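You operate a simulated robot arm through the tools that you are given. There is no shell and no other tool.

You run a simulated robot arm. Do the job below in one go: nothing can be reset, and whatever is moved stays where it is left.

TASK
Hoist the blue beam onto the lift table and unhook it.
Fine: wind it up 7 cm or more, land it mid-table, slide the hook back about 10 cm.

It is judged by the outcome, as a careful person would: the job done as asked, and still so three seconds after it is handed in. It fails if anything else is knocked over, pushed out of place, dropped, spilled or broken.

THE ROBOT
A 7-joint arm with a fingered hand, fixed in place. Base frame: the origin is on the floor under the middle of its stand, x ahead of it, y to its left, z up. Readings come in m, rad, newtons and seconds.
With the tool pointing down near the work surface it reaches from about 0.1 to 0.84 m from the base axis. Its first joint turns from -2.007 to 2.007 rad. Payload 5 kg.
The tool frame sits at the grasp point between the pads (the TCP): z along the fingers, y along the line on which they close. The tips reach 0.032 m beyond it. The gripper opens to 0.16 m; its body begins 0.089 m behind the TCP. The gripper is a hand of 4 fingers: y runs from the thumb to the fingers, the wrist lies at [0, 0, -0.267] in the tool frame.
Orientation is that of the tool frame in the base frame, as a unit quaternion [w, x, y, z]. With the fingers straight down and closing along the base's y, the tool's x points along the base's -x, its y along +y and its z along -z.

THE INTERFACE
- The arm moves only by the tool step_arm. Its argument "commands" is a list of rows, each a list of 6 numbers: the shift along the base's x, y, z in m, then the turn, a rotation vector about the base's x, y, z in rad. In form: [[dx, dy, dz, wx, wy, wz], ...]. A call has 1 to 20 rows; each row is the pose to reach, as a shift and turn from the pose commanded when the call began. Rows are played at 5 a second. More than 0.05 m and 0.15 rad between two rows, and nothing of the call is played. Where a pose cannot be reached the arm comes as near as it can. A force on the tool above 90 N (or 10 N above the force at the start of the call, whichever is more), or a blocked arm, ends the call early, and 0.2 s more pass. In this call time passes only in rows, and 0.2 s behind the last. It gives the time, the measured TCP pose, the force on the tool (base axes), the opening and the grip force at its end, in the units of the frame above (readings bear some noise), with the torque about the TCP (base axes, N m) and any sound that the robot's microphone picked up.
- Cameras (640 x 400 px; columns grow to the right, rows downward): "scene" is fixed at [0.0525, 0.6507, 1.6967]; the picture's right is [-0.69, -0.73, 0.00], its down [-0.34, 0.32, -0.88] and it looks along [0.64, -0.60, -0.47] (base axes); focal length 313 px, centre (320, 200). "wrist" rides on the gripper at [0.08, -0.004, -0.114] in the tool frame; the picture's right is [0.05, 1.00, 0.00], its down [-0.82, 0.04, -0.58] and it looks along [-0.58, 0.03, 0.82] (tool axes); focal length 265 px, centre (320, 200). There is no depth. A picture from a camera that has moved, and an enlarged one, comes with that camera's place and axes in the base frame and with its lens.
- capture(camera): a new picture of that camera. The clock stands still meanwhile.
- lift_body(by): slides the trunk up (or, below 0, down) by that many m; the arm rides with it, the base frame stays. It gives what a move gives, with no picture.
- set_fingers(finger1, finger2, finger3, thumb_bend): sets how far each is bent, from 0 (flat) to 1 (curled in); at 0.3 the hand is open as for a grip, at 0.7 the pads meet at the TCP. One left out holds its place. A second passes; each finger stops where it meets its share of the squeeze, and holds until it gets a number again. It is the only way to open and close the hand. It gives what a move gives, with no picture; readings hold the bend of each and the force on the fingers (four entries, about 0 where the hand has none), thumb and palm.
- enlarge(camera, box): a new picture of the part [left, top, right, bottom] of that camera's present view, enlarged. The clock stands still meanwhile.
- finish_job(): hands the job in; it is judged then, once.

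Places have to be worked out from the pictures, the camera data and where the tool is seen. Open the gripper and draw the arm clear of the work before you hand the job in, unless the task says otherwise.

The tools are called after ">>>" as name(argument=value, ...) on one line, values as JSON. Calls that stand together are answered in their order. step_arm: Moves the arm, as the interface text tells. Its arguments: {"type":"object","properties":{"commands":{"type":"array"}},"required":["commands"]} The other tools are called the same way: lift_body (by) moves the trunk up or down; set_fingers (finger1, finger2, finger3, thumb_bend) moves the fingers one by one; capture (camera) takes a picture; enlarge (camera, box) takes an enlarged picture of a part of a camera's view; finish_job () hands the job in.

At the start:

```text
t: 0.0
ee_pos: [0.6429, -0.0305, 1.5163]
tcp_rot: [0.0, 0.001, 1.0, 0.0]
wrist_force: [-0.5, -0.2, 0.0]
wrist_torque: [-0.01, -0.02, -0.02]
gripper_width: 0.1598
grasp_force: 0.1
shape: jaw
bend: [0.3, 0.3, 0.3, 0.3]
finger forces: [0.1, 0.0, 0.0, 0.0, 0.0, 0.1]
trunk travel left (down, up): [-0.7, 0.29]
```

scene: 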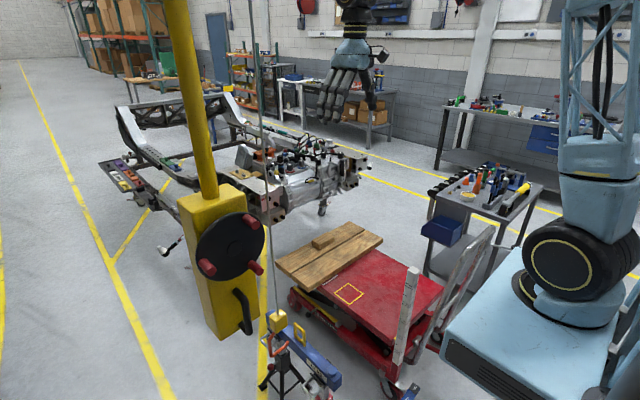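
wrist: 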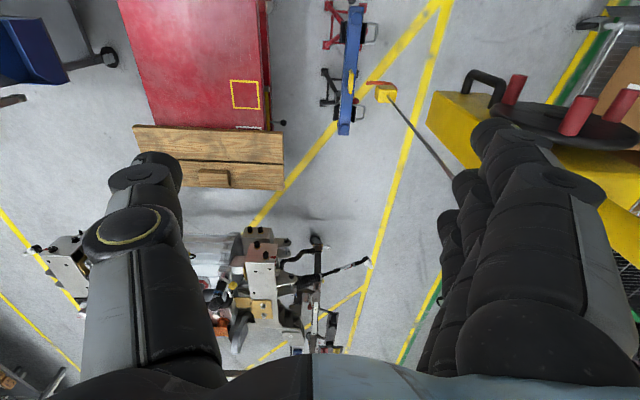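

I begin with closer views of the hoist, the beam, and the table before moving anything.

>>> enlarge(camera="scene", box=[160, 160, 320, 400])

>>> enlarge(camera="scene", box=[240, 210, 460, 400])

>>> enlarge(camera="wrist", box=[220, 0, 460, 150])

>>> enlarge(camera="wrist", box=[400, 40, 640, 190])

```text
1.67 times, centred on (240, 280) of scene
camera zoom: at [0.0525, 0.6507, 1.6967], right [-0.69, -0.73, 0.0], down [-0.34, 0.32, -0.88], along [0.64, -0.6, -0.47], focal length 522 px, centre (453, 67)
```

zoom: 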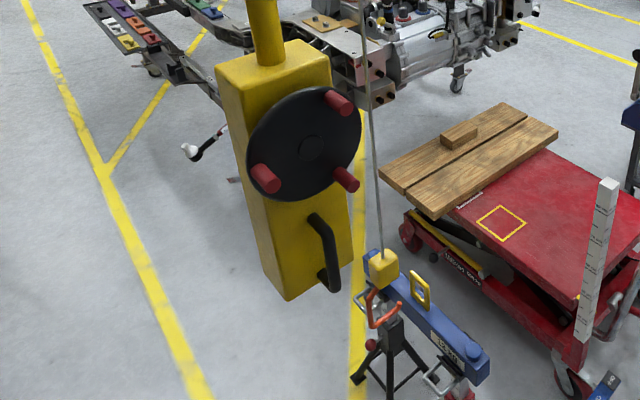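

```text
2.11 times, centred on (350, 305) of scene
camera zoom: at [0.0525, 0.6507, 1.6967], right [-0.69, -0.73, 0.0], down [-0.34, 0.32, -0.88], along [0.64, -0.6, -0.47], focal length 660 px, centre (257, -21)
```

zoom: 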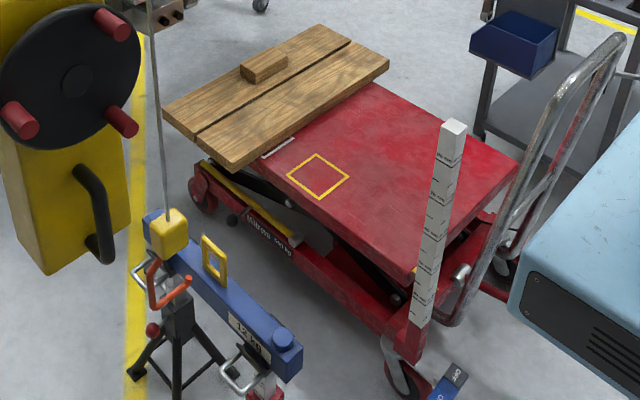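

```text
2.67 times, centred on (340, 75) of wrist
camera zoom: at [0.5631, -0.0354, 1.6312], right [-0.05, 1.0, 0.0], down [0.82, 0.04, 0.58], along [0.58, 0.03, -0.82], focal length 708 px, centre (267, 533)
```

zoom: 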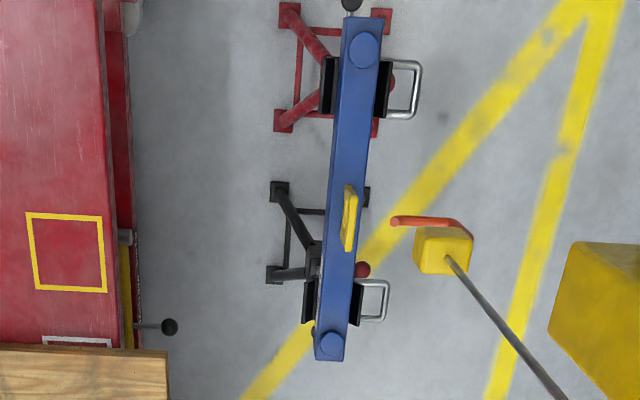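

```text
2.67 times, centred on (520, 115) of wrist
camera zoom: at [0.5631, -0.0354, 1.6312], right [-0.05, 1.0, 0.0], down [0.82, 0.04, 0.58], along [0.58, 0.03, -0.82], focal length 708 px, centre (-213, 427)
```

zoom: 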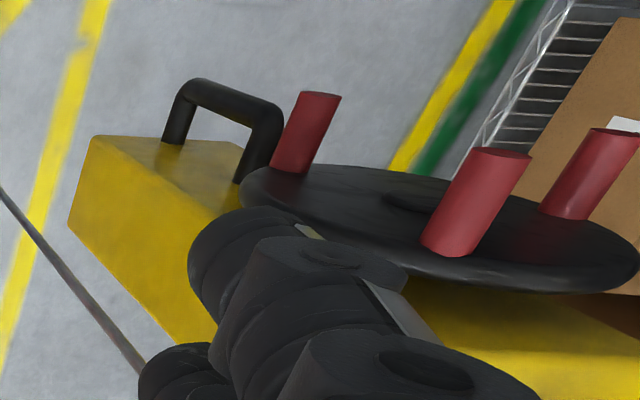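

The hoist seems to be a pendant box with a three-knob handwheel and a black D-handle. I need finer views of the handle, hook and eye, table and gauge.

>>> enlarge(camera="scene", box=[180, 190, 280, 350])

>>> enlarge(camera="scene", box=[250, 300, 350, 400])

>>> enlarge(camera="scene", box=[370, 250, 450, 400])

>>> enlarge(camera="wrist", box=[310, 0, 430, 150])

>>> enlarge(camera="wrist", box=[110, 0, 310, 200])

>>> enlarge(camera="scene", box=[160, 0, 320, 100])

```text
2.50 times, centred on (230, 270) of scene
camera zoom: at [0.0525, 0.6507, 1.6967], right [-0.69, -0.73, 0.0], down [-0.34, 0.32, -0.88], along [0.64, -0.6, -0.47], focal length 784 px, centre (545, 25)
```

zoom: 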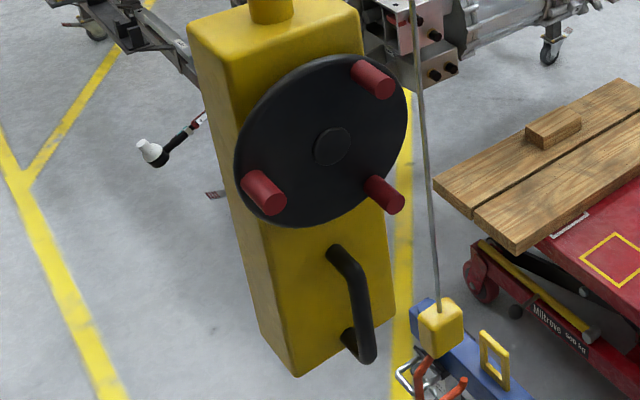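

```text
4.00 times, centred on (300, 350) of scene
camera zoom: at [0.0525, 0.6507, 1.6967], right [-0.69, -0.73, 0.0], down [-0.34, 0.32, -0.88], along [0.64, -0.6, -0.47], focal length 1254 px, centre (400, -400)
```

zoom: 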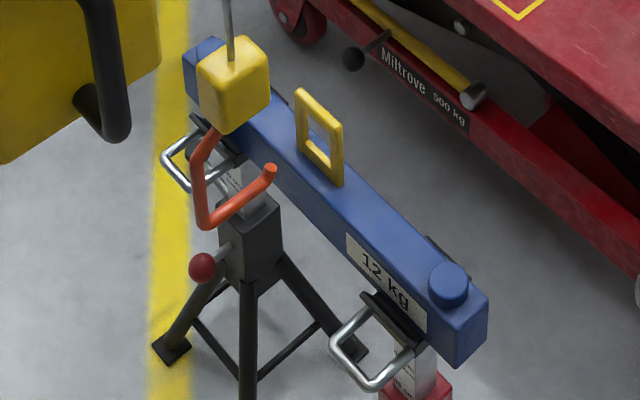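

```text
2.67 times, centred on (410, 325) of scene
camera zoom: at [0.0525, 0.6507, 1.6967], right [-0.69, -0.73, 0.0], down [-0.34, 0.32, -0.88], along [0.64, -0.6, -0.47], focal length 836 px, centre (80, -133)
```

zoom: 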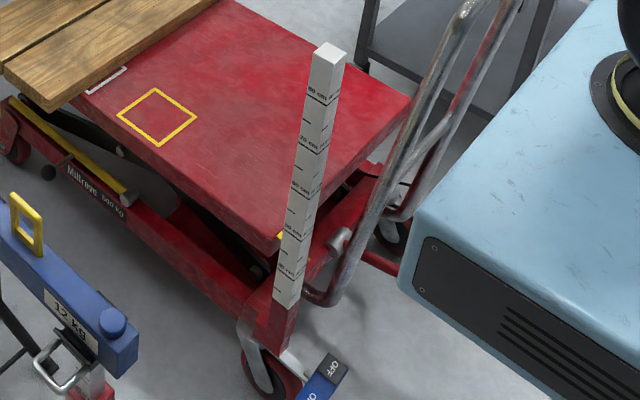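

```text
2.67 times, centred on (370, 75) of wrist
camera zoom: at [0.5631, -0.0354, 1.6312], right [-0.05, 1.0, 0.0], down [0.82, 0.04, 0.58], along [0.58, 0.03, -0.82], focal length 708 px, centre (187, 533)
```

zoom: 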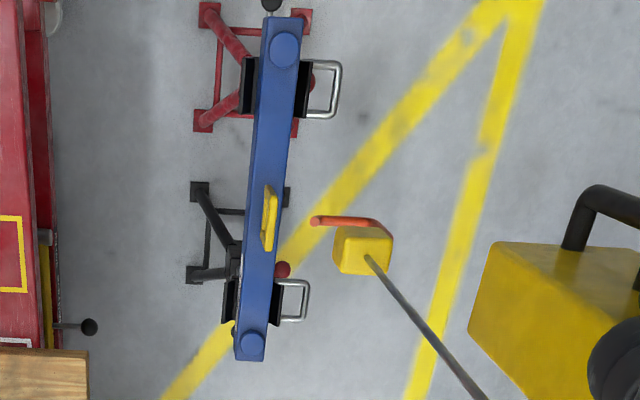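

```text
2.00 times, centred on (210, 100) of wrist
camera zoom: at [0.5631, -0.0354, 1.6312], right [-0.05, 1.0, 0.0], down [0.82, 0.04, 0.58], along [0.58, 0.03, -0.82], focal length 531 px, centre (540, 400)
```

zoom: 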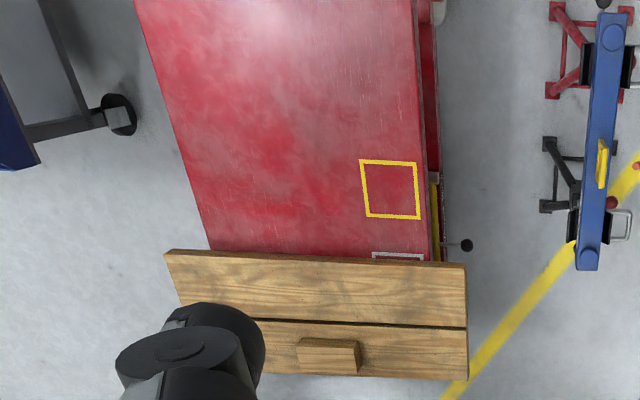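

```text
4.00 times, centred on (240, 50) of scene
camera zoom: at [0.0525, 0.6507, 1.6967], right [-0.69, -0.73, 0.0], down [-0.34, 0.32, -0.88], along [0.64, -0.6, -0.47], focal length 1254 px, centre (640, 800)
```

zoom: 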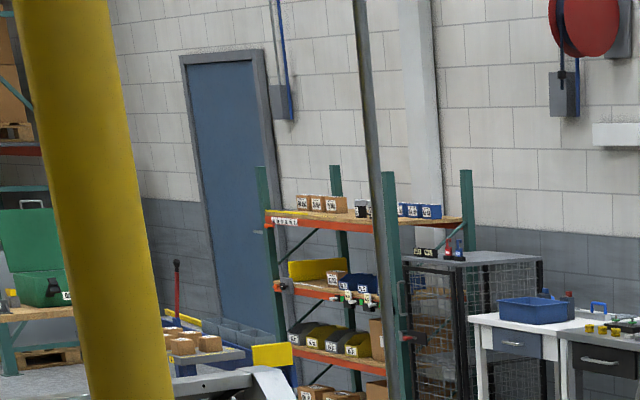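

The hook tip (about 0.77, 0.154, 0.574) already looks level with the eye (about 0.763, 0.088, hole around z 0.57). The wheel centre is near (0.685, 0.36, 1.205) and the handle bar near (0.67, 0.357, 0.90–1.045). I back the hand off and turn it to point forward (+x), away from the hoist.

>>> step_arm(commands=[[-0.0125, 0, 0, 0, -0.1309, 0], [-0.025, 0, 0, 0, -0.2618, 0], [-0.0375, 0, 0, 0, -0.3927, 0], [-0.05, 0, 0, 0, -0.5236, 0], [-0.0625, 0, 0, 0, -0.6545, 0], [-0.075, 0, 0, 0, -0.7854, 0], [-0.0875, 0, 0, 0, -0.9163, 0], [-0.1, 0, 0, 0, -1.0472, 0], [-0.1125, 0, 0, 0, -1.1781, 0], [-0.125, 0, 0, 0, -1.309, 0], [-0.1375, 0, 0, 0, -1.4399, 0], [-0.15, 0, 0, 0, -1.5708, 0]])

```text
t: 2.6
ee_pos: [0.6447, -0.0649, 1.5067]
tcp_rot: [0.707, -0.001, 0.707, 0.001]
wrist_force: [1.9, 0.1, -5.6]
wrist_torque: [-0.03, -0.56, -0.1]
gripper_width: 0.1598
grasp_force: 0.0
shape: jaw
bend: [0.3, 0.3, 0.3, 0.3]
finger forces: [0.0, 0.0, 0.0, 0.1, 0.0, 0.1]
out of reach, approached as far as the arm can: row 6, 7, 8, 9, 10, 11, 12
trunk travel left (down, up): [-0.7, 0.29]
```

The orientation was reached, but x stayed at 0.645 because the wrist is at its inner limit at this height. I check both views.

>>> capture(camera="scene")

>>> capture(camera="wrist")

```text
taken
```

scene: 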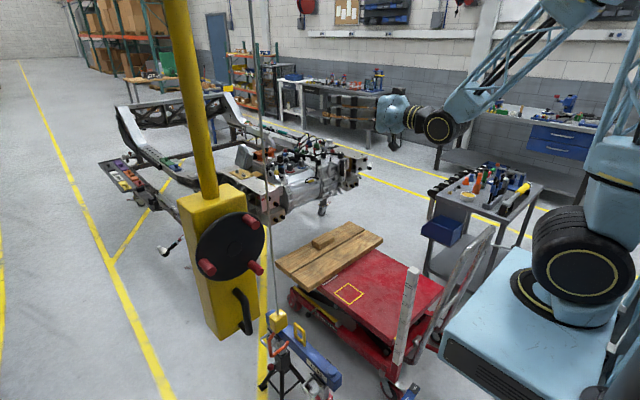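

```text
taken
camera wrist: at [0.5302, -0.069, 1.427], right [0.0, 1.0, -0.05], down [-0.58, 0.04, 0.81], along [0.82, 0.03, 0.58], focal length 265 px, centre (320, 200)
```

wrist: 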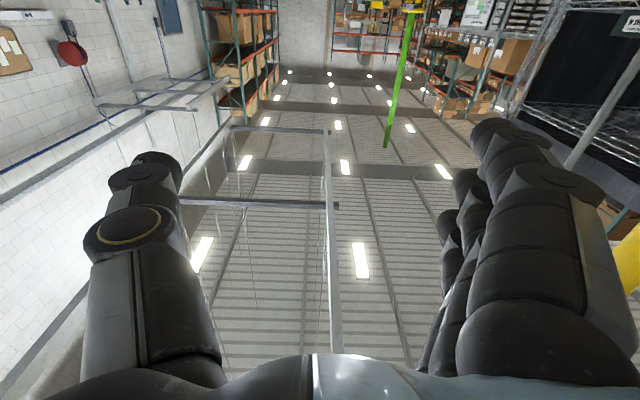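

The hand now points forward. I lower the trunk in two stages so the hand comes toward handle height, checking the arm's clearance between them.

>>> lift_body(by=-0.25)

>>> capture(camera="scene")

```text
t: 5.2
ee_pos: [0.6421, -0.0666, 1.2548]
tcp_rot: [0.707, 0.0, 0.707, 0.0]
wrist_force: [-0.2, 0.0, 0.4]
wrist_torque: [0.01, 0.07, -0.01]
gripper_width: 0.1598
grasp_force: 0.0
shape: jaw
bend: [0.3, 0.3, 0.3, 0.3]
finger forces: [0.0, 0.1, 0.0, 0.0, 0.0, 0.0]
trunk travel left (down, up): [-0.45, 0.54]
```

```text
taken
```

scene: 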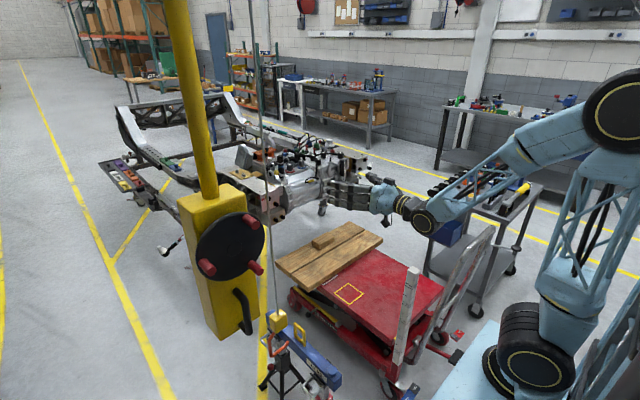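

Now I swing toward the hoist side while pulling back in x, staying well short of the knob tips at x≈0.638.

>>> step_arm(commands=[[-0.005, 0.04, 0, 0, 0, 0], [-0.015, 0.08, 0, 0, 0, 0], [-0.03, 0.12, 0, 0, 0, 0], [-0.045, 0.16, 0, 0, 0, 0], [-0.06, 0.2, 0, 0, 0, 0], [-0.075, 0.24, 0, 0, 0, 0], [-0.085, 0.27, 0, 0, 0, 0]])

>>> capture(camera="scene")

>>> capture(camera="wrist")

```text
t: 6.8
ee_pos: [0.5656, 0.2106, 1.261]
tcp_rot: [0.706, 0.0, 0.708, -0.001]
wrist_force: [1.0, 0.4, 0.7]
wrist_torque: [0.02, -0.01, 0.0]
gripper_width: 0.1596
grasp_force: 0.0
shape: jaw
bend: [0.3, 0.3, 0.3, 0.3]
finger forces: [0.0, 0.0, 0.0, 0.0, 0.0, 0.0]
out of reach, approached as far as the arm can: row 1, 2, 3, 4, 5, 6, 7
trunk travel left (down, up): [-0.45, 0.54]
```

```text
taken
```

scene: 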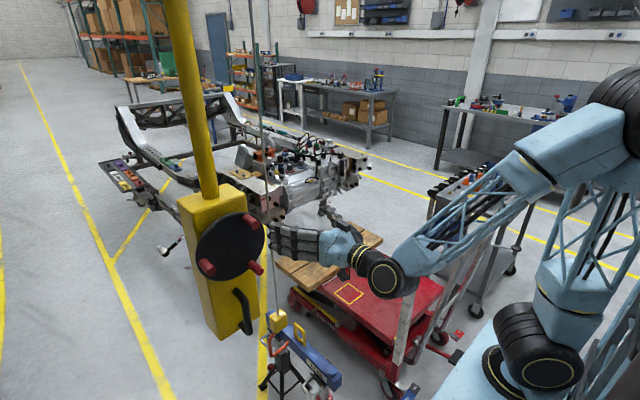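

```text
taken
camera wrist: at [0.4514, 0.2078, 1.1819], right [0.0, 1.0, -0.05], down [-0.58, 0.04, 0.82], along [0.82, 0.03, 0.58], focal length 265 px, centre (320, 200)
```

wrist: 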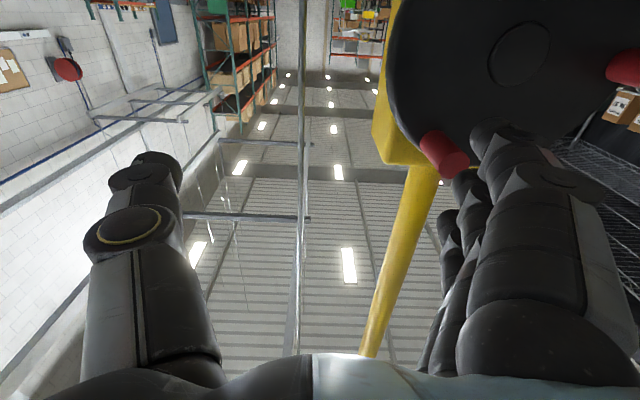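

The hand sits about 4 cm short of the knob tips in x. I lower the trunk the rest of the way to handle height (z ≈ 0.975).

>>> lift_body(by=-0.285)

>>> capture(camera="scene")

>>> capture(camera="wrist")

```text
t: 9.7
ee_pos: [0.5668, 0.2122, 0.9773]
tcp_rot: [0.706, -0.001, 0.708, 0.001]
wrist_force: [0.0, -0.3, -0.5]
wrist_torque: [0.01, 0.0, -0.01]
gripper_width: 0.1602
grasp_force: 0.0
shape: jaw
bend: [0.3, 0.3, 0.3, 0.3]
finger forces: [0.0, 0.1, 0.0, 0.1, 0.0, 0.1]
trunk travel left (down, up): [-0.165, 0.825]
```

```text
taken
```

scene: 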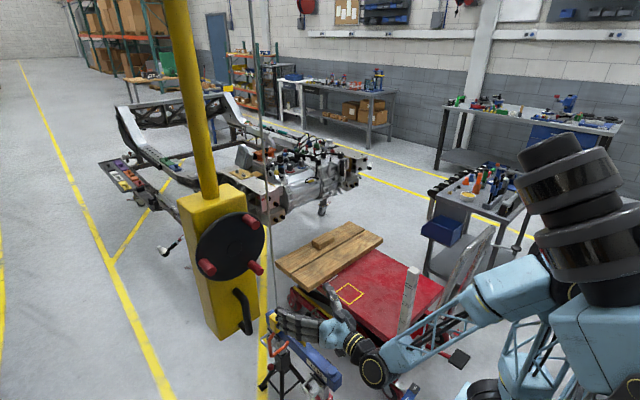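

```text
taken
camera wrist: at [0.4517, 0.2074, 0.897], right [0.0, 1.0, -0.05], down [-0.58, 0.04, 0.82], along [0.82, 0.03, 0.58], focal length 265 px, centre (320, 200)
```

wrist: 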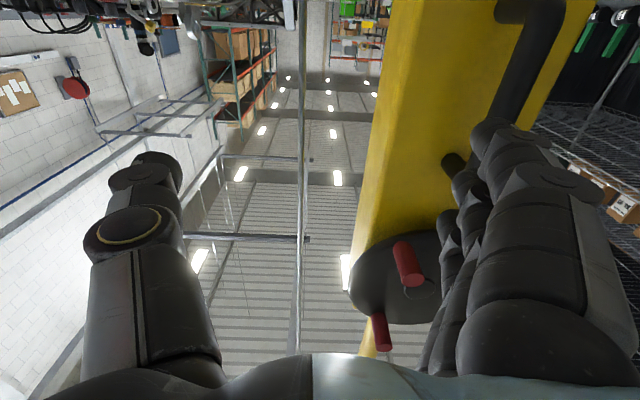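

The view shows the box ahead, with the handle behind the fingers at upper right. I shift +y to line up with the handle bar at y≈0.357, staying back in x.

>>> step_arm(commands=[[0, 0.03, 0, 0, 0, 0], [0, 0.06, 0, 0, 0, 0], [0, 0.09, 0, 0, 0, 0], [0, 0.12, 0, 0, 0, 0], [0, 0.145, -0.003, 0, 0, 0]])

>>> capture(camera="wrist")

>>> enlarge(camera="scene", box=[180, 230, 340, 330])

```text
t: 10.9
ee_pos: [0.5661, 0.3576, 0.9737]
tcp_rot: [0.706, 0.002, 0.708, -0.001]
wrist_force: [0.5, -0.2, 0.4]
wrist_torque: [-0.01, 0.02, 0.0]
gripper_width: 0.1598
grasp_force: 0.1
shape: jaw
bend: [0.3, 0.3, 0.3, 0.3]
finger forces: [0.0, 0.0, 0.0, 0.0, 0.0, 0.0]
trunk travel left (down, up): [-0.165, 0.825]
```

```text
taken
camera wrist: at [0.4517, 0.3531, 0.8945], right [0.0, 1.0, -0.05], down [-0.58, 0.04, 0.82], along [0.82, 0.03, 0.57], focal length 265 px, centre (320, 200)
```

wrist: 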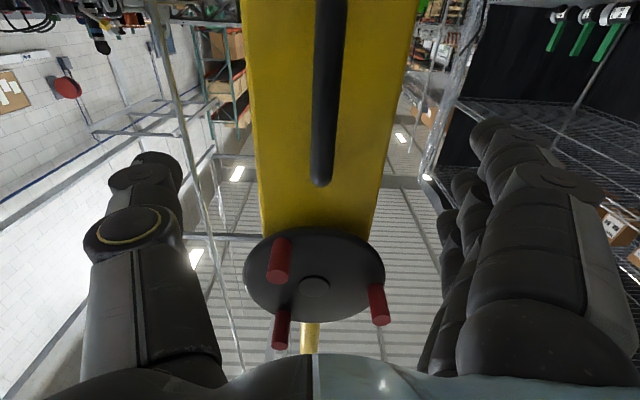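

```text
4.00 times, centred on (260, 280) of scene
camera zoom: at [0.0525, 0.6507, 1.6967], right [-0.69, -0.73, 0.0], down [-0.34, 0.32, -0.88], along [0.64, -0.6, -0.47], focal length 1254 px, centre (560, -120)
```

zoom: 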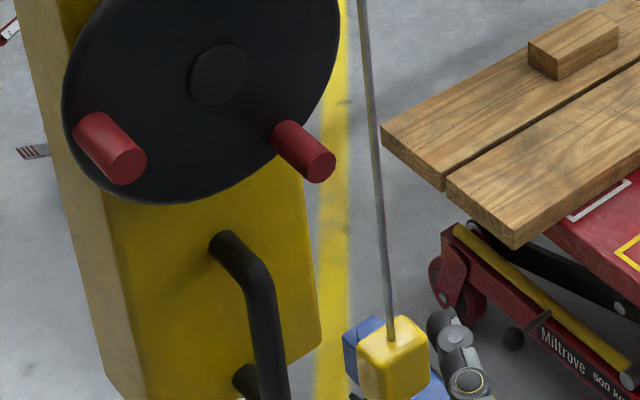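

The bar is centred between thumb and fingers. I advance slowly along +x so that the bar sits at the grasp point, checking forces.

>>> step_arm(commands=[[0.02, 0.001, 0, 0, 0, 0], [0.04, 0.001, 0, 0, 0, 0], [0.06, 0.001, 0, 0, 0, 0], [0.075, 0.001, 0, 0, 0, 0], [0.09, 0.001, 0, 0, 0, 0], [0.098, 0.001, 0, 0, 0, 0]])

>>> capture(camera="wrist")

>>> enlarge(camera="scene", box=[180, 230, 340, 330])

```text
t: 12.3
ee_pos: [0.6639, 0.3575, 0.9735]
tcp_rot: [0.706, 0.0, 0.708, 0.0]
wrist_force: [0.4, 0.0, 0.5]
wrist_torque: [0.0, 0.01, 0.02]
gripper_width: 0.1601
grasp_force: 0.0
shape: jaw
bend: [0.3, 0.3, 0.3, 0.3]
finger forces: [0.0, 0.1, 0.0, 0.0, 0.1, 0.0]
trunk travel left (down, up): [-0.165, 0.825]
```

```text
taken
camera wrist: at [0.5497, 0.3536, 0.894], right [0.0, 1.0, -0.05], down [-0.58, 0.04, 0.82], along [0.82, 0.03, 0.58], focal length 265 px, centre (320, 200)
```

wrist: 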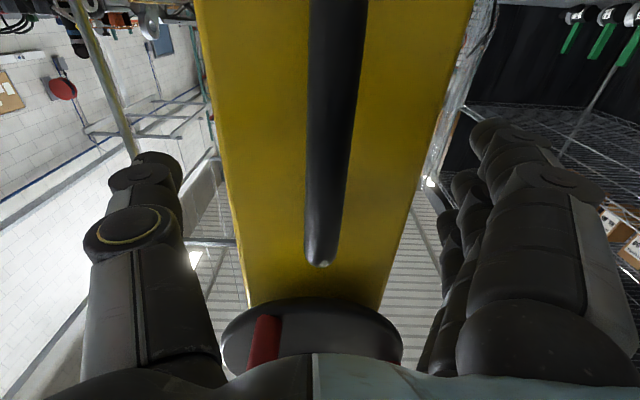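

```text
4.00 times, centred on (260, 280) of scene
camera zoom: at [0.0525, 0.6507, 1.6967], right [-0.69, -0.73, 0.0], down [-0.34, 0.32, -0.88], along [0.64, -0.6, -0.47], focal length 1254 px, centre (560, -120)
```

zoom: 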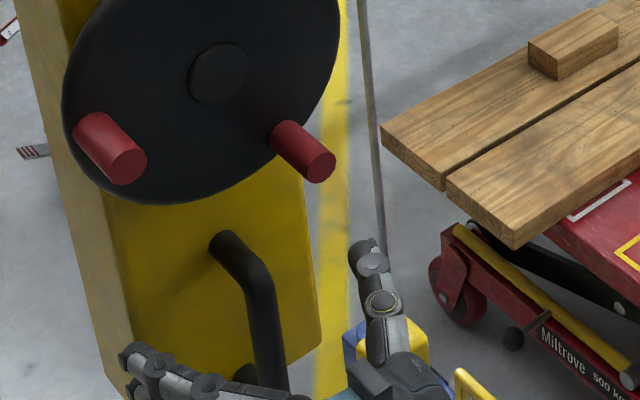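

The bar is within the grasp with no contact forces so far. I close fingers and thumb onto the handle.

>>> set_fingers(finger1=0.7, finger2=0.7, finger3=0.7, thumb_bend=0.7)

>>> capture(camera="wrist")

>>> enlarge(camera="scene", box=[180, 240, 340, 340])

```text
t: 13.3
ee_pos: [0.6638, 0.3577, 0.973]
tcp_rot: [0.706, 0.001, 0.708, -0.001]
wrist_force: [6.0, 4.1, -0.2]
wrist_torque: [-0.03, 0.02, 0.06]
gripper_width: 0.0281
grasp_force: 5.4
shape: fingers
bend: [0.68, 0.68, 0.68, 0.69]
finger forces: [2.7, 2.7, 2.8, 0.1, 3.0, 0.0]
trunk travel left (down, up): [-0.165, 0.825]
```

```text
taken
camera wrist: at [0.5499, 0.3539, 0.894], right [0.0, 1.0, -0.05], down [-0.58, 0.04, 0.82], along [0.82, 0.03, 0.58], focal length 265 px, centre (320, 200)
```

wrist: 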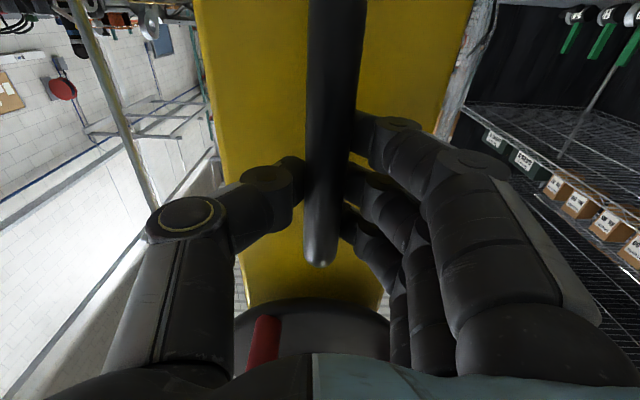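

```text
4.00 times, centred on (260, 290) of scene
camera zoom: at [0.0525, 0.6507, 1.6967], right [-0.69, -0.73, 0.0], down [-0.34, 0.32, -0.88], along [0.64, -0.6, -0.47], focal length 1254 px, centre (560, -160)
```

zoom: 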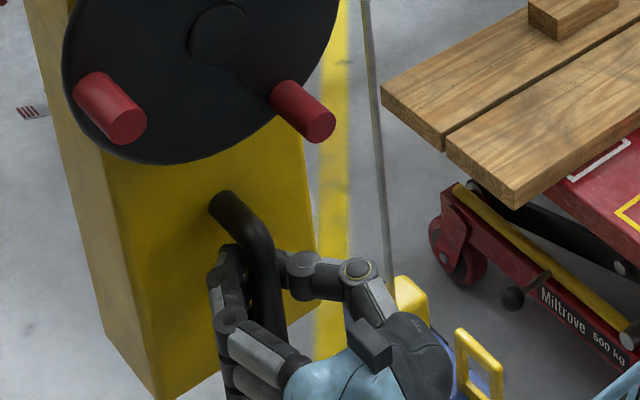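

The grip on the bar is light but closed (about 28 mm thick). Before sliding, I check the hook-to-eye alignment at high zoom.

>>> enlarge(camera="scene", box=[265, 310, 329, 350])

>>> enlarge(camera="scene", box=[240, 280, 400, 400])

```text
10.00 times, centred on (297, 330) of scene
camera zoom: at [0.0525, 0.6507, 1.6967], right [-0.69, -0.73, 0.0], down [-0.34, 0.32, -0.88], along [0.64, -0.6, -0.47], focal length 3134 px, centre (550, -1100)
```

zoom: 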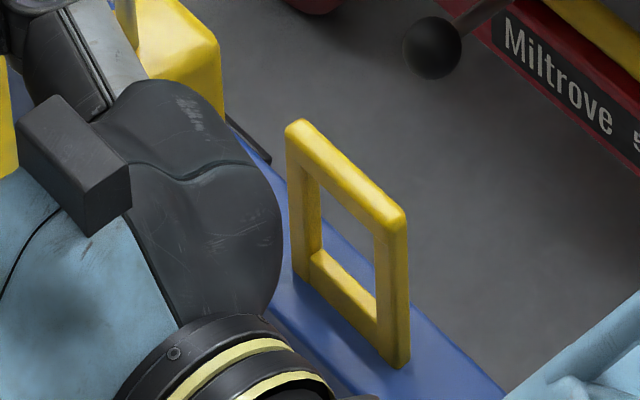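

```text
3.33 times, centred on (320, 340) of scene
camera zoom: at [0.0525, 0.6507, 1.6967], right [-0.69, -0.73, 0.0], down [-0.34, 0.32, -0.88], along [0.64, -0.6, -0.47], focal length 1045 px, centre (320, -267)
```

zoom: 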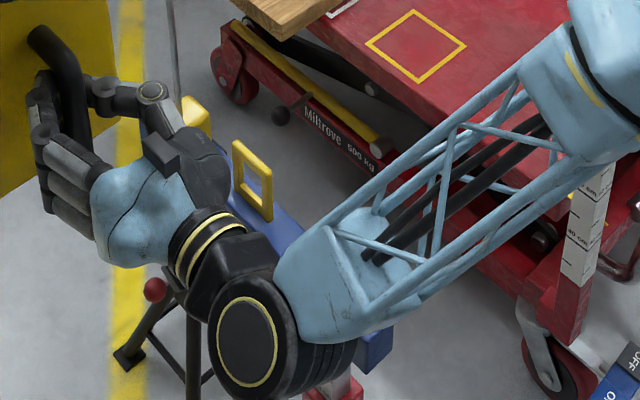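

The eye hole spans roughly x 0.747–0.791 and z 0.547–0.607, and the hook tip at (0.771, 0.574) is right in it. I also check the white gauge post near (0.49, −0.27), since my hand will later pass over it.

>>> enlarge(camera="scene", box=[384, 255, 432, 315])

>>> capture(camera="scene")

```text
6.67 times, centred on (408, 285) of scene
camera zoom: at [0.0525, 0.6507, 1.6967], right [-0.69, -0.73, 0.0], down [-0.34, 0.32, -0.88], along [0.64, -0.6, -0.47], focal length 2090 px, centre (-267, -367)
```

zoom: 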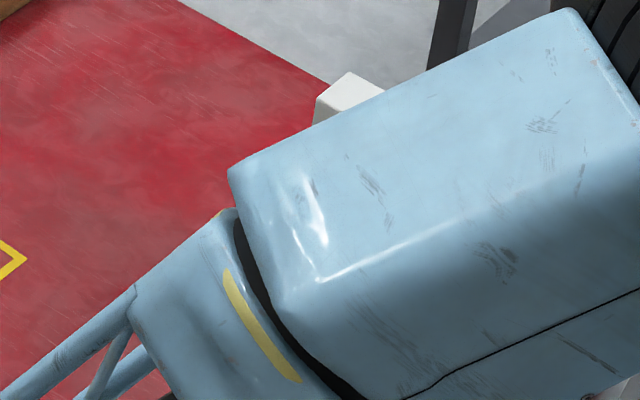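

```text
taken
```

scene: 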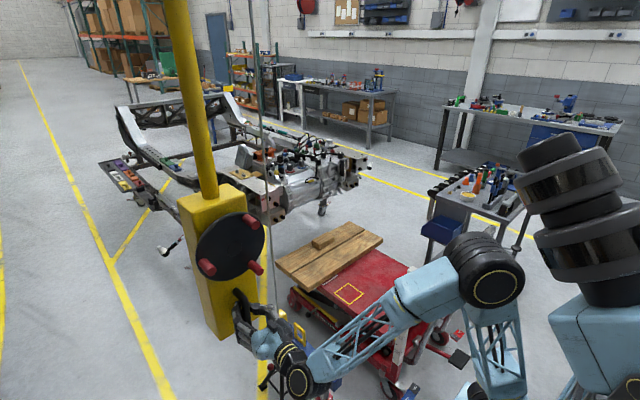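

The arm can slide over here without obstruction. I firm the grip a little, then make a slow trial slide of 3 cm along −y to see how the trolley moves and resists.

>>> set_fingers(finger1=0.76, finger2=0.76, finger3=0.76, thumb_bend=0.76)

>>> step_arm(commands=[[0, -0.005, 0, 0, 0, 0], [0, -0.01, 0, 0, 0, 0], [0, -0.015, 0, 0, 0, 0], [0, -0.02, 0, 0, 0, 0], [0, -0.025, 0, 0, 0, 0], [0, -0.03, 0, 0, 0, 0]])

>>> capture(camera="scene")

>>> enlarge(camera="scene", box=[180, 260, 340, 360])

```text
t: 14.3
ee_pos: [0.6655, 0.3578, 0.9739]
tcp_rot: [0.707, 0.001, 0.708, -0.001]
wrist_force: [28.6, 9.6, 7.6]
wrist_torque: [0.01, -0.12, -0.01]
gripper_width: 0.0263
grasp_force: 23.5
shape: fingers
bend: [0.71, 0.71, 0.71, 0.7]
finger forces: [10.7, 10.6, 10.5, 0.0, 13.8, 0.1]
trunk travel left (down, up): [-0.165, 0.825]
```

```text
t: 15.7
ee_pos: [0.6648, 0.327, 0.9739]
tcp_rot: [0.707, 0.001, 0.708, -0.001]
wrist_force: [27.3, 6.9, 10.4]
wrist_torque: [0.06, -0.13, -0.07]
gripper_width: 0.0264
grasp_force: 21.0
shape: fingers
bend: [0.71, 0.71, 0.71, 0.7]
finger forces: [9.5, 9.5, 9.2, 0.1, 14.0, 0.0]
trunk travel left (down, up): [-0.165, 0.825]
```

```text
taken
```

scene: 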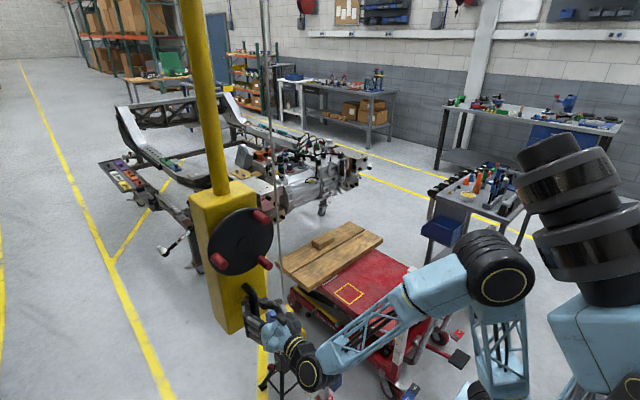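

```text
4.00 times, centred on (260, 310) of scene
camera zoom: at [0.0525, 0.6507, 1.6967], right [-0.69, -0.73, 0.0], down [-0.34, 0.32, -0.88], along [0.64, -0.6, -0.47], focal length 1254 px, centre (560, -240)
```

zoom: 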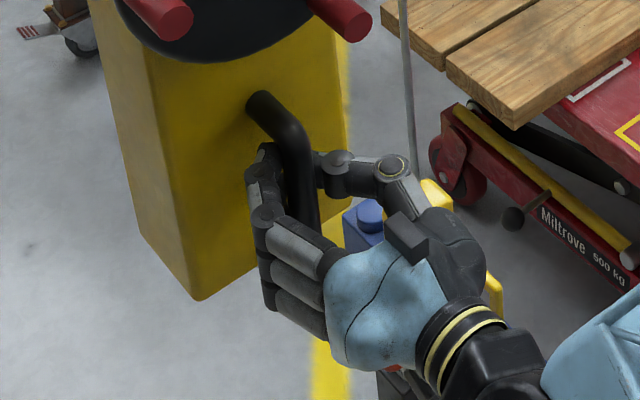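

The whole hoist slid smoothly with the hand by 3 cm with little resistance. I continue to where the hook tip should just reach the eye and watch the forces.

>>> step_arm(commands=[[0, -0.005, 0, 0, 0, 0], [0, -0.01, 0, 0, 0, 0], [0, -0.015, 0, 0, 0, 0], [0, -0.02, 0, 0, 0, 0], [0, -0.025, 0, 0, 0, 0], [0, -0.03, 0, 0, 0, 0]])

>>> enlarge(camera="scene", box=[230, 290, 350, 400])

>>> capture(camera="wrist")

```text
t: 17.1
ee_pos: [0.666, 0.2964, 0.9726]
tcp_rot: [0.706, 0.002, 0.708, -0.002]
wrist_force: [33.4, 6.5, 12.1]
wrist_torque: [0.04, -0.15, -0.09]
gripper_width: 0.0264
grasp_force: 23.2
shape: fingers
bend: [0.71, 0.71, 0.71, 0.7]
finger forces: [10.6, 10.6, 10.6, 0.0, 15.0, 0.0]
trunk travel left (down, up): [-0.165, 0.825]
```

```text
3.64 times, centred on (290, 345) of scene
camera zoom: at [0.0525, 0.6507, 1.6967], right [-0.69, -0.73, 0.0], down [-0.34, 0.32, -0.88], along [0.64, -0.6, -0.47], focal length 1140 px, centre (429, -327)
```

zoom: 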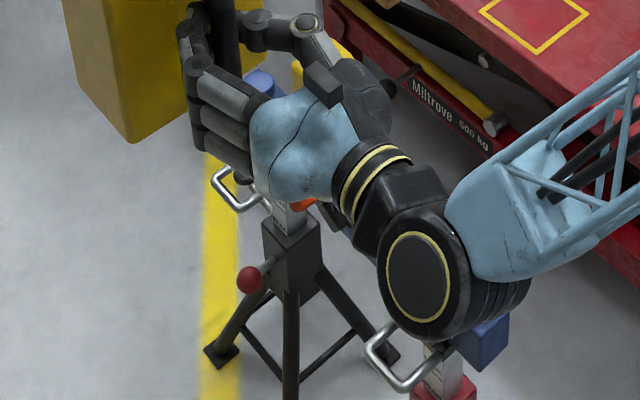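

```text
taken
camera wrist: at [0.5509, 0.2926, 0.8936], right [0.0, 1.0, -0.05], down [-0.57, 0.04, 0.82], along [0.82, 0.03, 0.57], focal length 265 px, centre (320, 200)
```

wrist: 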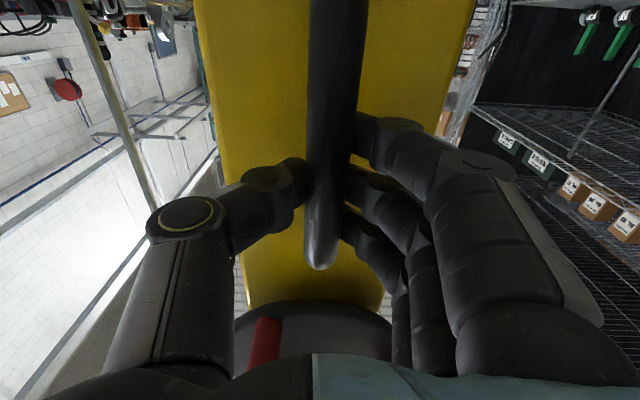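

The hand hides the hook, but forces are steady and low. I finish the slide (about 4 cm more, to ~10 cm total) gently.

>>> step_arm(commands=[[0, -0.005, 0, 0, 0, 0], [0, -0.01, 0, 0, 0, 0], [0, -0.015, 0, 0, 0, 0], [0, -0.02, 0, 0, 0, 0], [0, -0.025, 0, 0, 0, 0], [0, -0.03, 0, 0, 0, 0], [0, -0.035, 0, 0, 0, 0], [0, -0.039, 0, 0, 0, 0], [0, -0.039, 0, 0, 0, 0]])

>>> enlarge(camera="scene", box=[230, 290, 350, 400])

```text
t: 19.1
ee_pos: [0.6644, 0.2585, 0.974]
tcp_rot: [0.706, 0.0, 0.708, -0.001]
wrist_force: [31.7, 7.8, 14.1]
wrist_torque: [0.09, -0.19, -0.06]
gripper_width: 0.0265
grasp_force: 22.8
shape: fingers
bend: [0.71, 0.71, 0.71, 0.7]
finger forces: [10.5, 10.3, 10.2, 0.0, 14.2, 0.0]
trunk travel left (down, up): [-0.165, 0.825]
```

```text
3.64 times, centred on (290, 345) of scene
camera zoom: at [0.0525, 0.6507, 1.6967], right [-0.69, -0.73, 0.0], down [-0.34, 0.32, -0.88], along [0.64, -0.6, -0.47], focal length 1140 px, centre (429, -327)
```

zoom: 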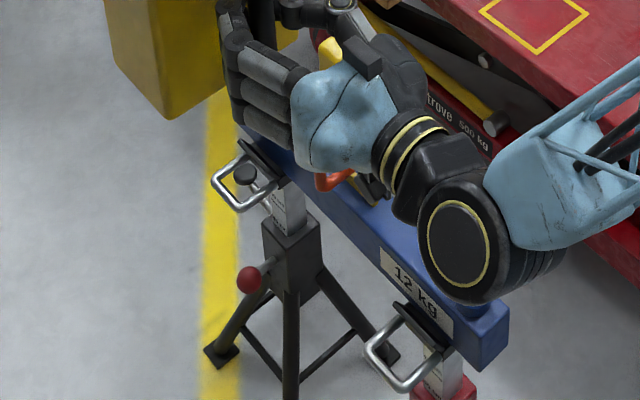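

The slide is complete (y 0.3577 → 0.2585). I open the hand, hold a moment, and back straight out in −x to see whether the hook is in the eye.

>>> set_fingers(finger1=0.3, finger2=0.3, finger3=0.3, thumb_bend=0.3)

>>> step_arm(commands=[[-0.02, 0, 0, 0, 0, 0], [-0.04, 0, 0, 0, 0, 0], [-0.06, 0, 0, 0, 0, 0], [-0.08, 0, 0, 0, 0, 0], [-0.1, 0, 0, 0, 0, 0]])

>>> capture(camera="wrist")

>>> enlarge(camera="scene", box=[230, 290, 350, 400])

```text
t: 20.1
ee_pos: [0.6634, 0.2586, 0.9723]
tcp_rot: [0.706, 0.001, 0.708, -0.001]
wrist_force: [-0.7, 0.0, 0.1]
wrist_torque: [0.02, 0.02, -0.03]
gripper_width: 0.1702
grasp_force: 0.0
shape: fingers
bend: [0.3, 0.3, 0.3, 0.3]
finger forces: [0.0, 0.0, 0.0, 0.1, 0.0, 0.0]
trunk travel left (down, up): [-0.165, 0.825]
```

```text
t: 21.3
ee_pos: [0.5627, 0.2597, 0.9721]
tcp_rot: [0.706, 0.001, 0.708, -0.001]
wrist_force: [0.8, -0.8, 0.4]
wrist_torque: [0.01, 0.0, -0.01]
gripper_width: 0.1699
grasp_force: 0.0
shape: fingers
bend: [0.3, 0.3, 0.3, 0.3]
finger forces: [0.1, 0.0, 0.0, 0.0, 0.0, 0.1]
trunk travel left (down, up): [-0.165, 0.825]
```

```text
taken
camera wrist: at [0.4491, 0.2551, 0.8931], right [0.0, 1.0, -0.05], down [-0.58, 0.04, 0.82], along [0.82, 0.03, 0.58], focal length 265 px, centre (320, 200)
```

wrist: 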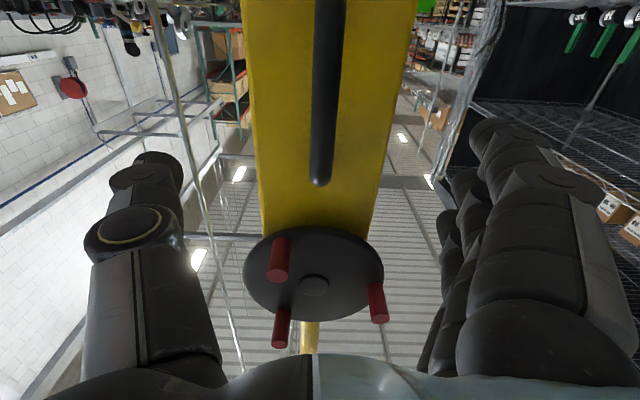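

```text
3.64 times, centred on (290, 345) of scene
camera zoom: at [0.0525, 0.6507, 1.6967], right [-0.69, -0.73, 0.0], down [-0.34, 0.32, -0.88], along [0.64, -0.6, -0.47], focal length 1140 px, centre (429, -327)
```

zoom: 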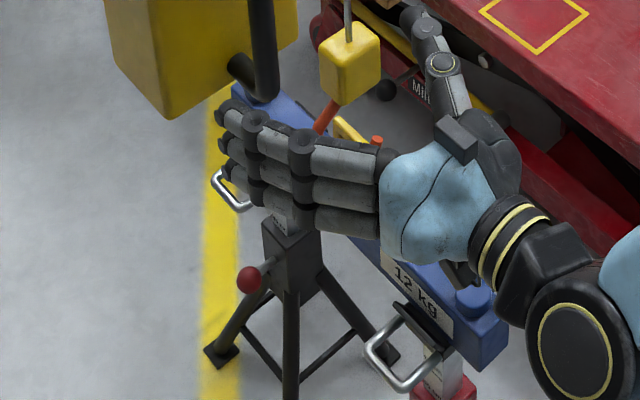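

The box held its place, and an orange tip shows beyond the eye. I raise the trunk to wheel height, which also clears the camera's view of the hook.

>>> lift_body(by=0.235)

>>> capture(camera="scene")

>>> enlarge(camera="scene", box=[260, 300, 340, 360])

>>> capture(camera="wrist")

```text
t: 23.7
ee_pos: [0.5637, 0.258, 1.2078]
tcp_rot: [0.707, 0.002, 0.708, -0.002]
wrist_force: [0.8, 0.1, 0.0]
wrist_torque: [-0.01, 0.01, 0.03]
gripper_width: 0.1701
grasp_force: 0.1
shape: fingers
bend: [0.3, 0.3, 0.3, 0.3]
finger forces: [0.0, 0.1, 0.0, 0.1, 0.1, 0.0]
trunk travel left (down, up): [-0.4, 0.59]
```

```text
taken
```

scene: 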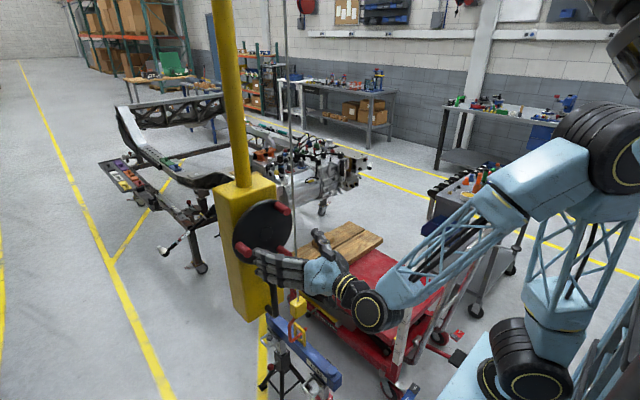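

```text
6.67 times, centred on (300, 330) of scene
camera zoom: at [0.0525, 0.6507, 1.6967], right [-0.69, -0.73, 0.0], down [-0.34, 0.32, -0.88], along [0.64, -0.6, -0.47], focal length 2090 px, centre (453, -667)
```

zoom: 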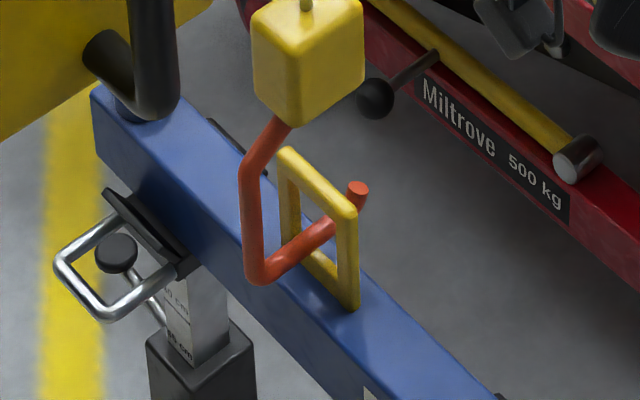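

```text
taken
camera wrist: at [0.4493, 0.2551, 1.1281], right [0.0, 1.0, -0.05], down [-0.58, 0.04, 0.82], along [0.82, 0.03, 0.58], focal length 265 px, centre (320, 200)
```

wrist: 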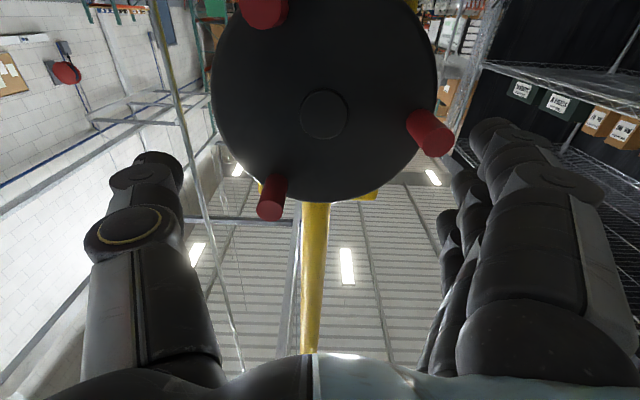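

The hook is clearly through the eye. The wheel centre is now near (y 0.261, z 1.205), with the top knob at about (y 0.218, z 1.278). I partly close the hand, roll it 30° to match the top knob's tangent, and line up in front of it.

>>> set_fingers(finger1=0.48, finger2=0.48, finger3=0.48, thumb_bend=0.48)

>>> step_arm(commands=[[0, -0.01, 0.018, 0.131, 0, 0], [0, -0.02, 0.036, 0.262, 0, 0], [0, -0.03, 0.054, 0.393, 0, 0], [0, -0.04, 0.07, 0.5236, 0, 0]])

>>> capture(camera="wrist")

>>> enlarge(camera="scene", box=[220, 170, 380, 310])

```text
t: 24.7
ee_pos: [0.5636, 0.2591, 1.2073]
tcp_rot: [0.707, 0.001, 0.708, -0.001]
wrist_force: [-0.4, 0.5, 0.5]
wrist_torque: [-0.01, 0.03, -0.01]
gripper_width: 0.1001
grasp_force: 0.1
shape: fingers
bend: [0.48, 0.48, 0.48, 0.48]
finger forces: [0.0, 0.0, 0.0, 0.1, 0.0, 0.1]
trunk travel left (down, up): [-0.4, 0.59]
```

```text
t: 25.7
ee_pos: [0.5643, 0.2192, 1.2787]
tcp_rot: [0.682, 0.184, 0.683, 0.183]
wrist_force: [-0.3, -1.0, -0.3]
wrist_torque: [0.0, 0.0, -0.02]
gripper_width: 0.1002
grasp_force: 0.0
shape: fingers
bend: [0.48, 0.48, 0.48, 0.48]
finger forces: [0.0, 0.0, 0.0, 0.0, 0.1, 0.0]
trunk travel left (down, up): [-0.4, 0.59]
```

```text
taken
camera wrist: at [0.4489, 0.2557, 1.2068], right [0.0, 0.89, 0.46], down [-0.58, -0.37, 0.73], along [0.82, -0.26, 0.51], focal length 265 px, centre (320, 200)
```

wrist: 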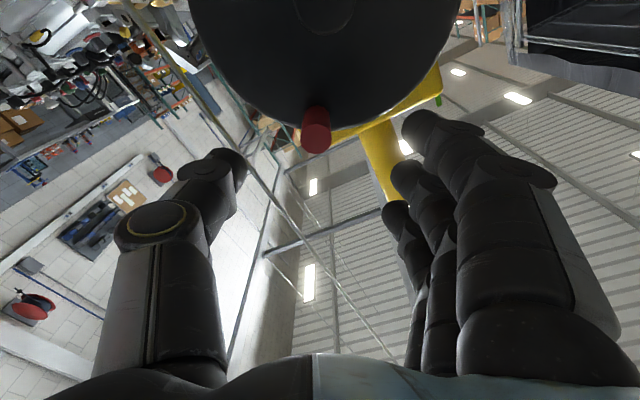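

```text
2.86 times, centred on (300, 240) of scene
camera zoom: at [0.0525, 0.6507, 1.6967], right [-0.69, -0.73, 0.0], down [-0.34, 0.32, -0.88], along [0.64, -0.6, -0.47], focal length 896 px, centre (377, 86)
```

zoom: 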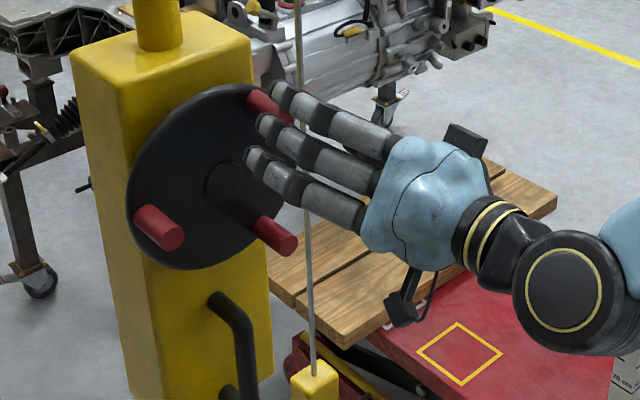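

The knob tip is in line with the grasp centre (within ~5 mm). I advance toward it until the pads overlap the knob.

>>> step_arm(commands=[[0.02, 0, -0.002, 0, 0, 0], [0.04, 0, -0.003, 0, 0, 0], [0.055, 0, -0.003, 0, 0, 0], [0.068, 0, -0.003, 0, 0, 0], [0.076, 0, -0.003, 0, 0, 0], [0.081, 0, -0.003, 0, 0, 0]])

>>> capture(camera="wrist")

>>> enlarge(camera="scene", box=[220, 170, 380, 310])

```text
t: 27.1
ee_pos: [0.6419, 0.2187, 1.2759]
tcp_rot: [0.683, 0.184, 0.683, 0.182]
wrist_force: [-13.6, -1.8, 0.5]
wrist_torque: [0.02, -0.06, 0.8]
gripper_width: 0.0997
grasp_force: 6.8
shape: fingers
bend: [0.49, 0.48, 0.48, 0.48]
finger forces: [13.5, 0.0, 0.0, 0.1, 0.0, 0.0]
trunk travel left (down, up): [-0.4, 0.59]
```

```text
taken
camera wrist: at [0.5284, 0.2557, 1.2045], right [0.0, 0.89, 0.45], down [-0.58, -0.37, 0.73], along [0.82, -0.26, 0.51], focal length 265 px, centre (320, 200)
```

wrist: 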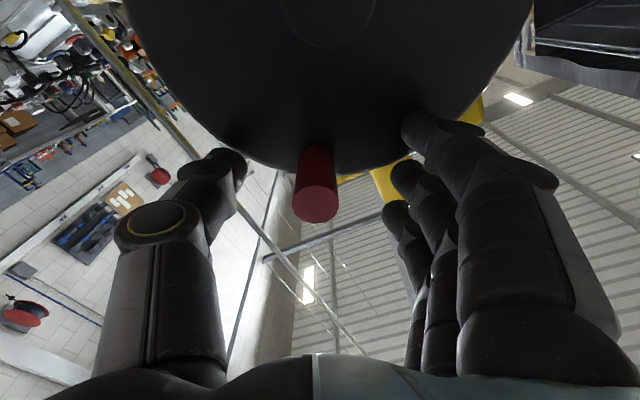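

```text
2.86 times, centred on (300, 240) of scene
camera zoom: at [0.0525, 0.6507, 1.6967], right [-0.69, -0.73, 0.0], down [-0.34, 0.32, -0.88], along [0.64, -0.6, -0.47], focal length 896 px, centre (377, 86)
```

zoom: 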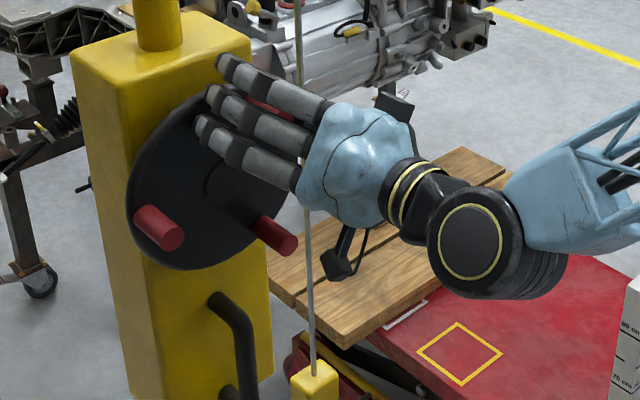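

One finger touched the wheel face (13 N), so the face is nearer than I estimated. I back off 1 cm, narrow the hand so the tips curl in, then come forward again.

>>> step_arm(commands=[[-0.007, 0, 0, 0, 0, 0], [-0.014, 0, 0, 0, 0, 0]])

>>> set_fingers(finger1=0.6, finger2=0.6, finger3=0.6, thumb_bend=0.6)

>>> capture(camera="wrist")

```text
t: 27.7
ee_pos: [0.6299, 0.2183, 1.2741]
tcp_rot: [0.682, 0.184, 0.684, 0.182]
wrist_force: [0.1, 0.8, -0.3]
wrist_torque: [0.0, -0.02, -0.01]
gripper_width: 0.0998
grasp_force: 0.0
shape: fingers
bend: [0.48, 0.48, 0.48, 0.48]
finger forces: [0.0, 0.1, 0.0, 0.0, 0.1, 0.0]
trunk travel left (down, up): [-0.4, 0.59]
```

```text
t: 28.7
ee_pos: [0.6297, 0.2183, 1.2745]
tcp_rot: [0.682, 0.184, 0.684, 0.182]
wrist_force: [0.1, 0.2, -0.4]
wrist_torque: [0.0, -0.01, -0.01]
gripper_width: 0.0541
grasp_force: 0.1
shape: fingers
bend: [0.6, 0.6, 0.6, 0.6]
finger forces: [0.0, 0.0, 0.0, 0.0, 0.1, 0.1]
trunk travel left (down, up): [-0.4, 0.59]
```

```text
taken
camera wrist: at [0.5162, 0.2554, 1.204], right [0.0, 0.89, 0.45], down [-0.58, -0.37, 0.73], along [0.82, -0.26, 0.51], focal length 265 px, centre (320, 200)
```

wrist: 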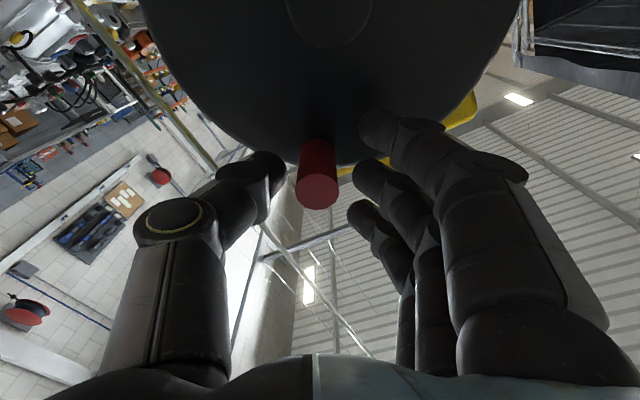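

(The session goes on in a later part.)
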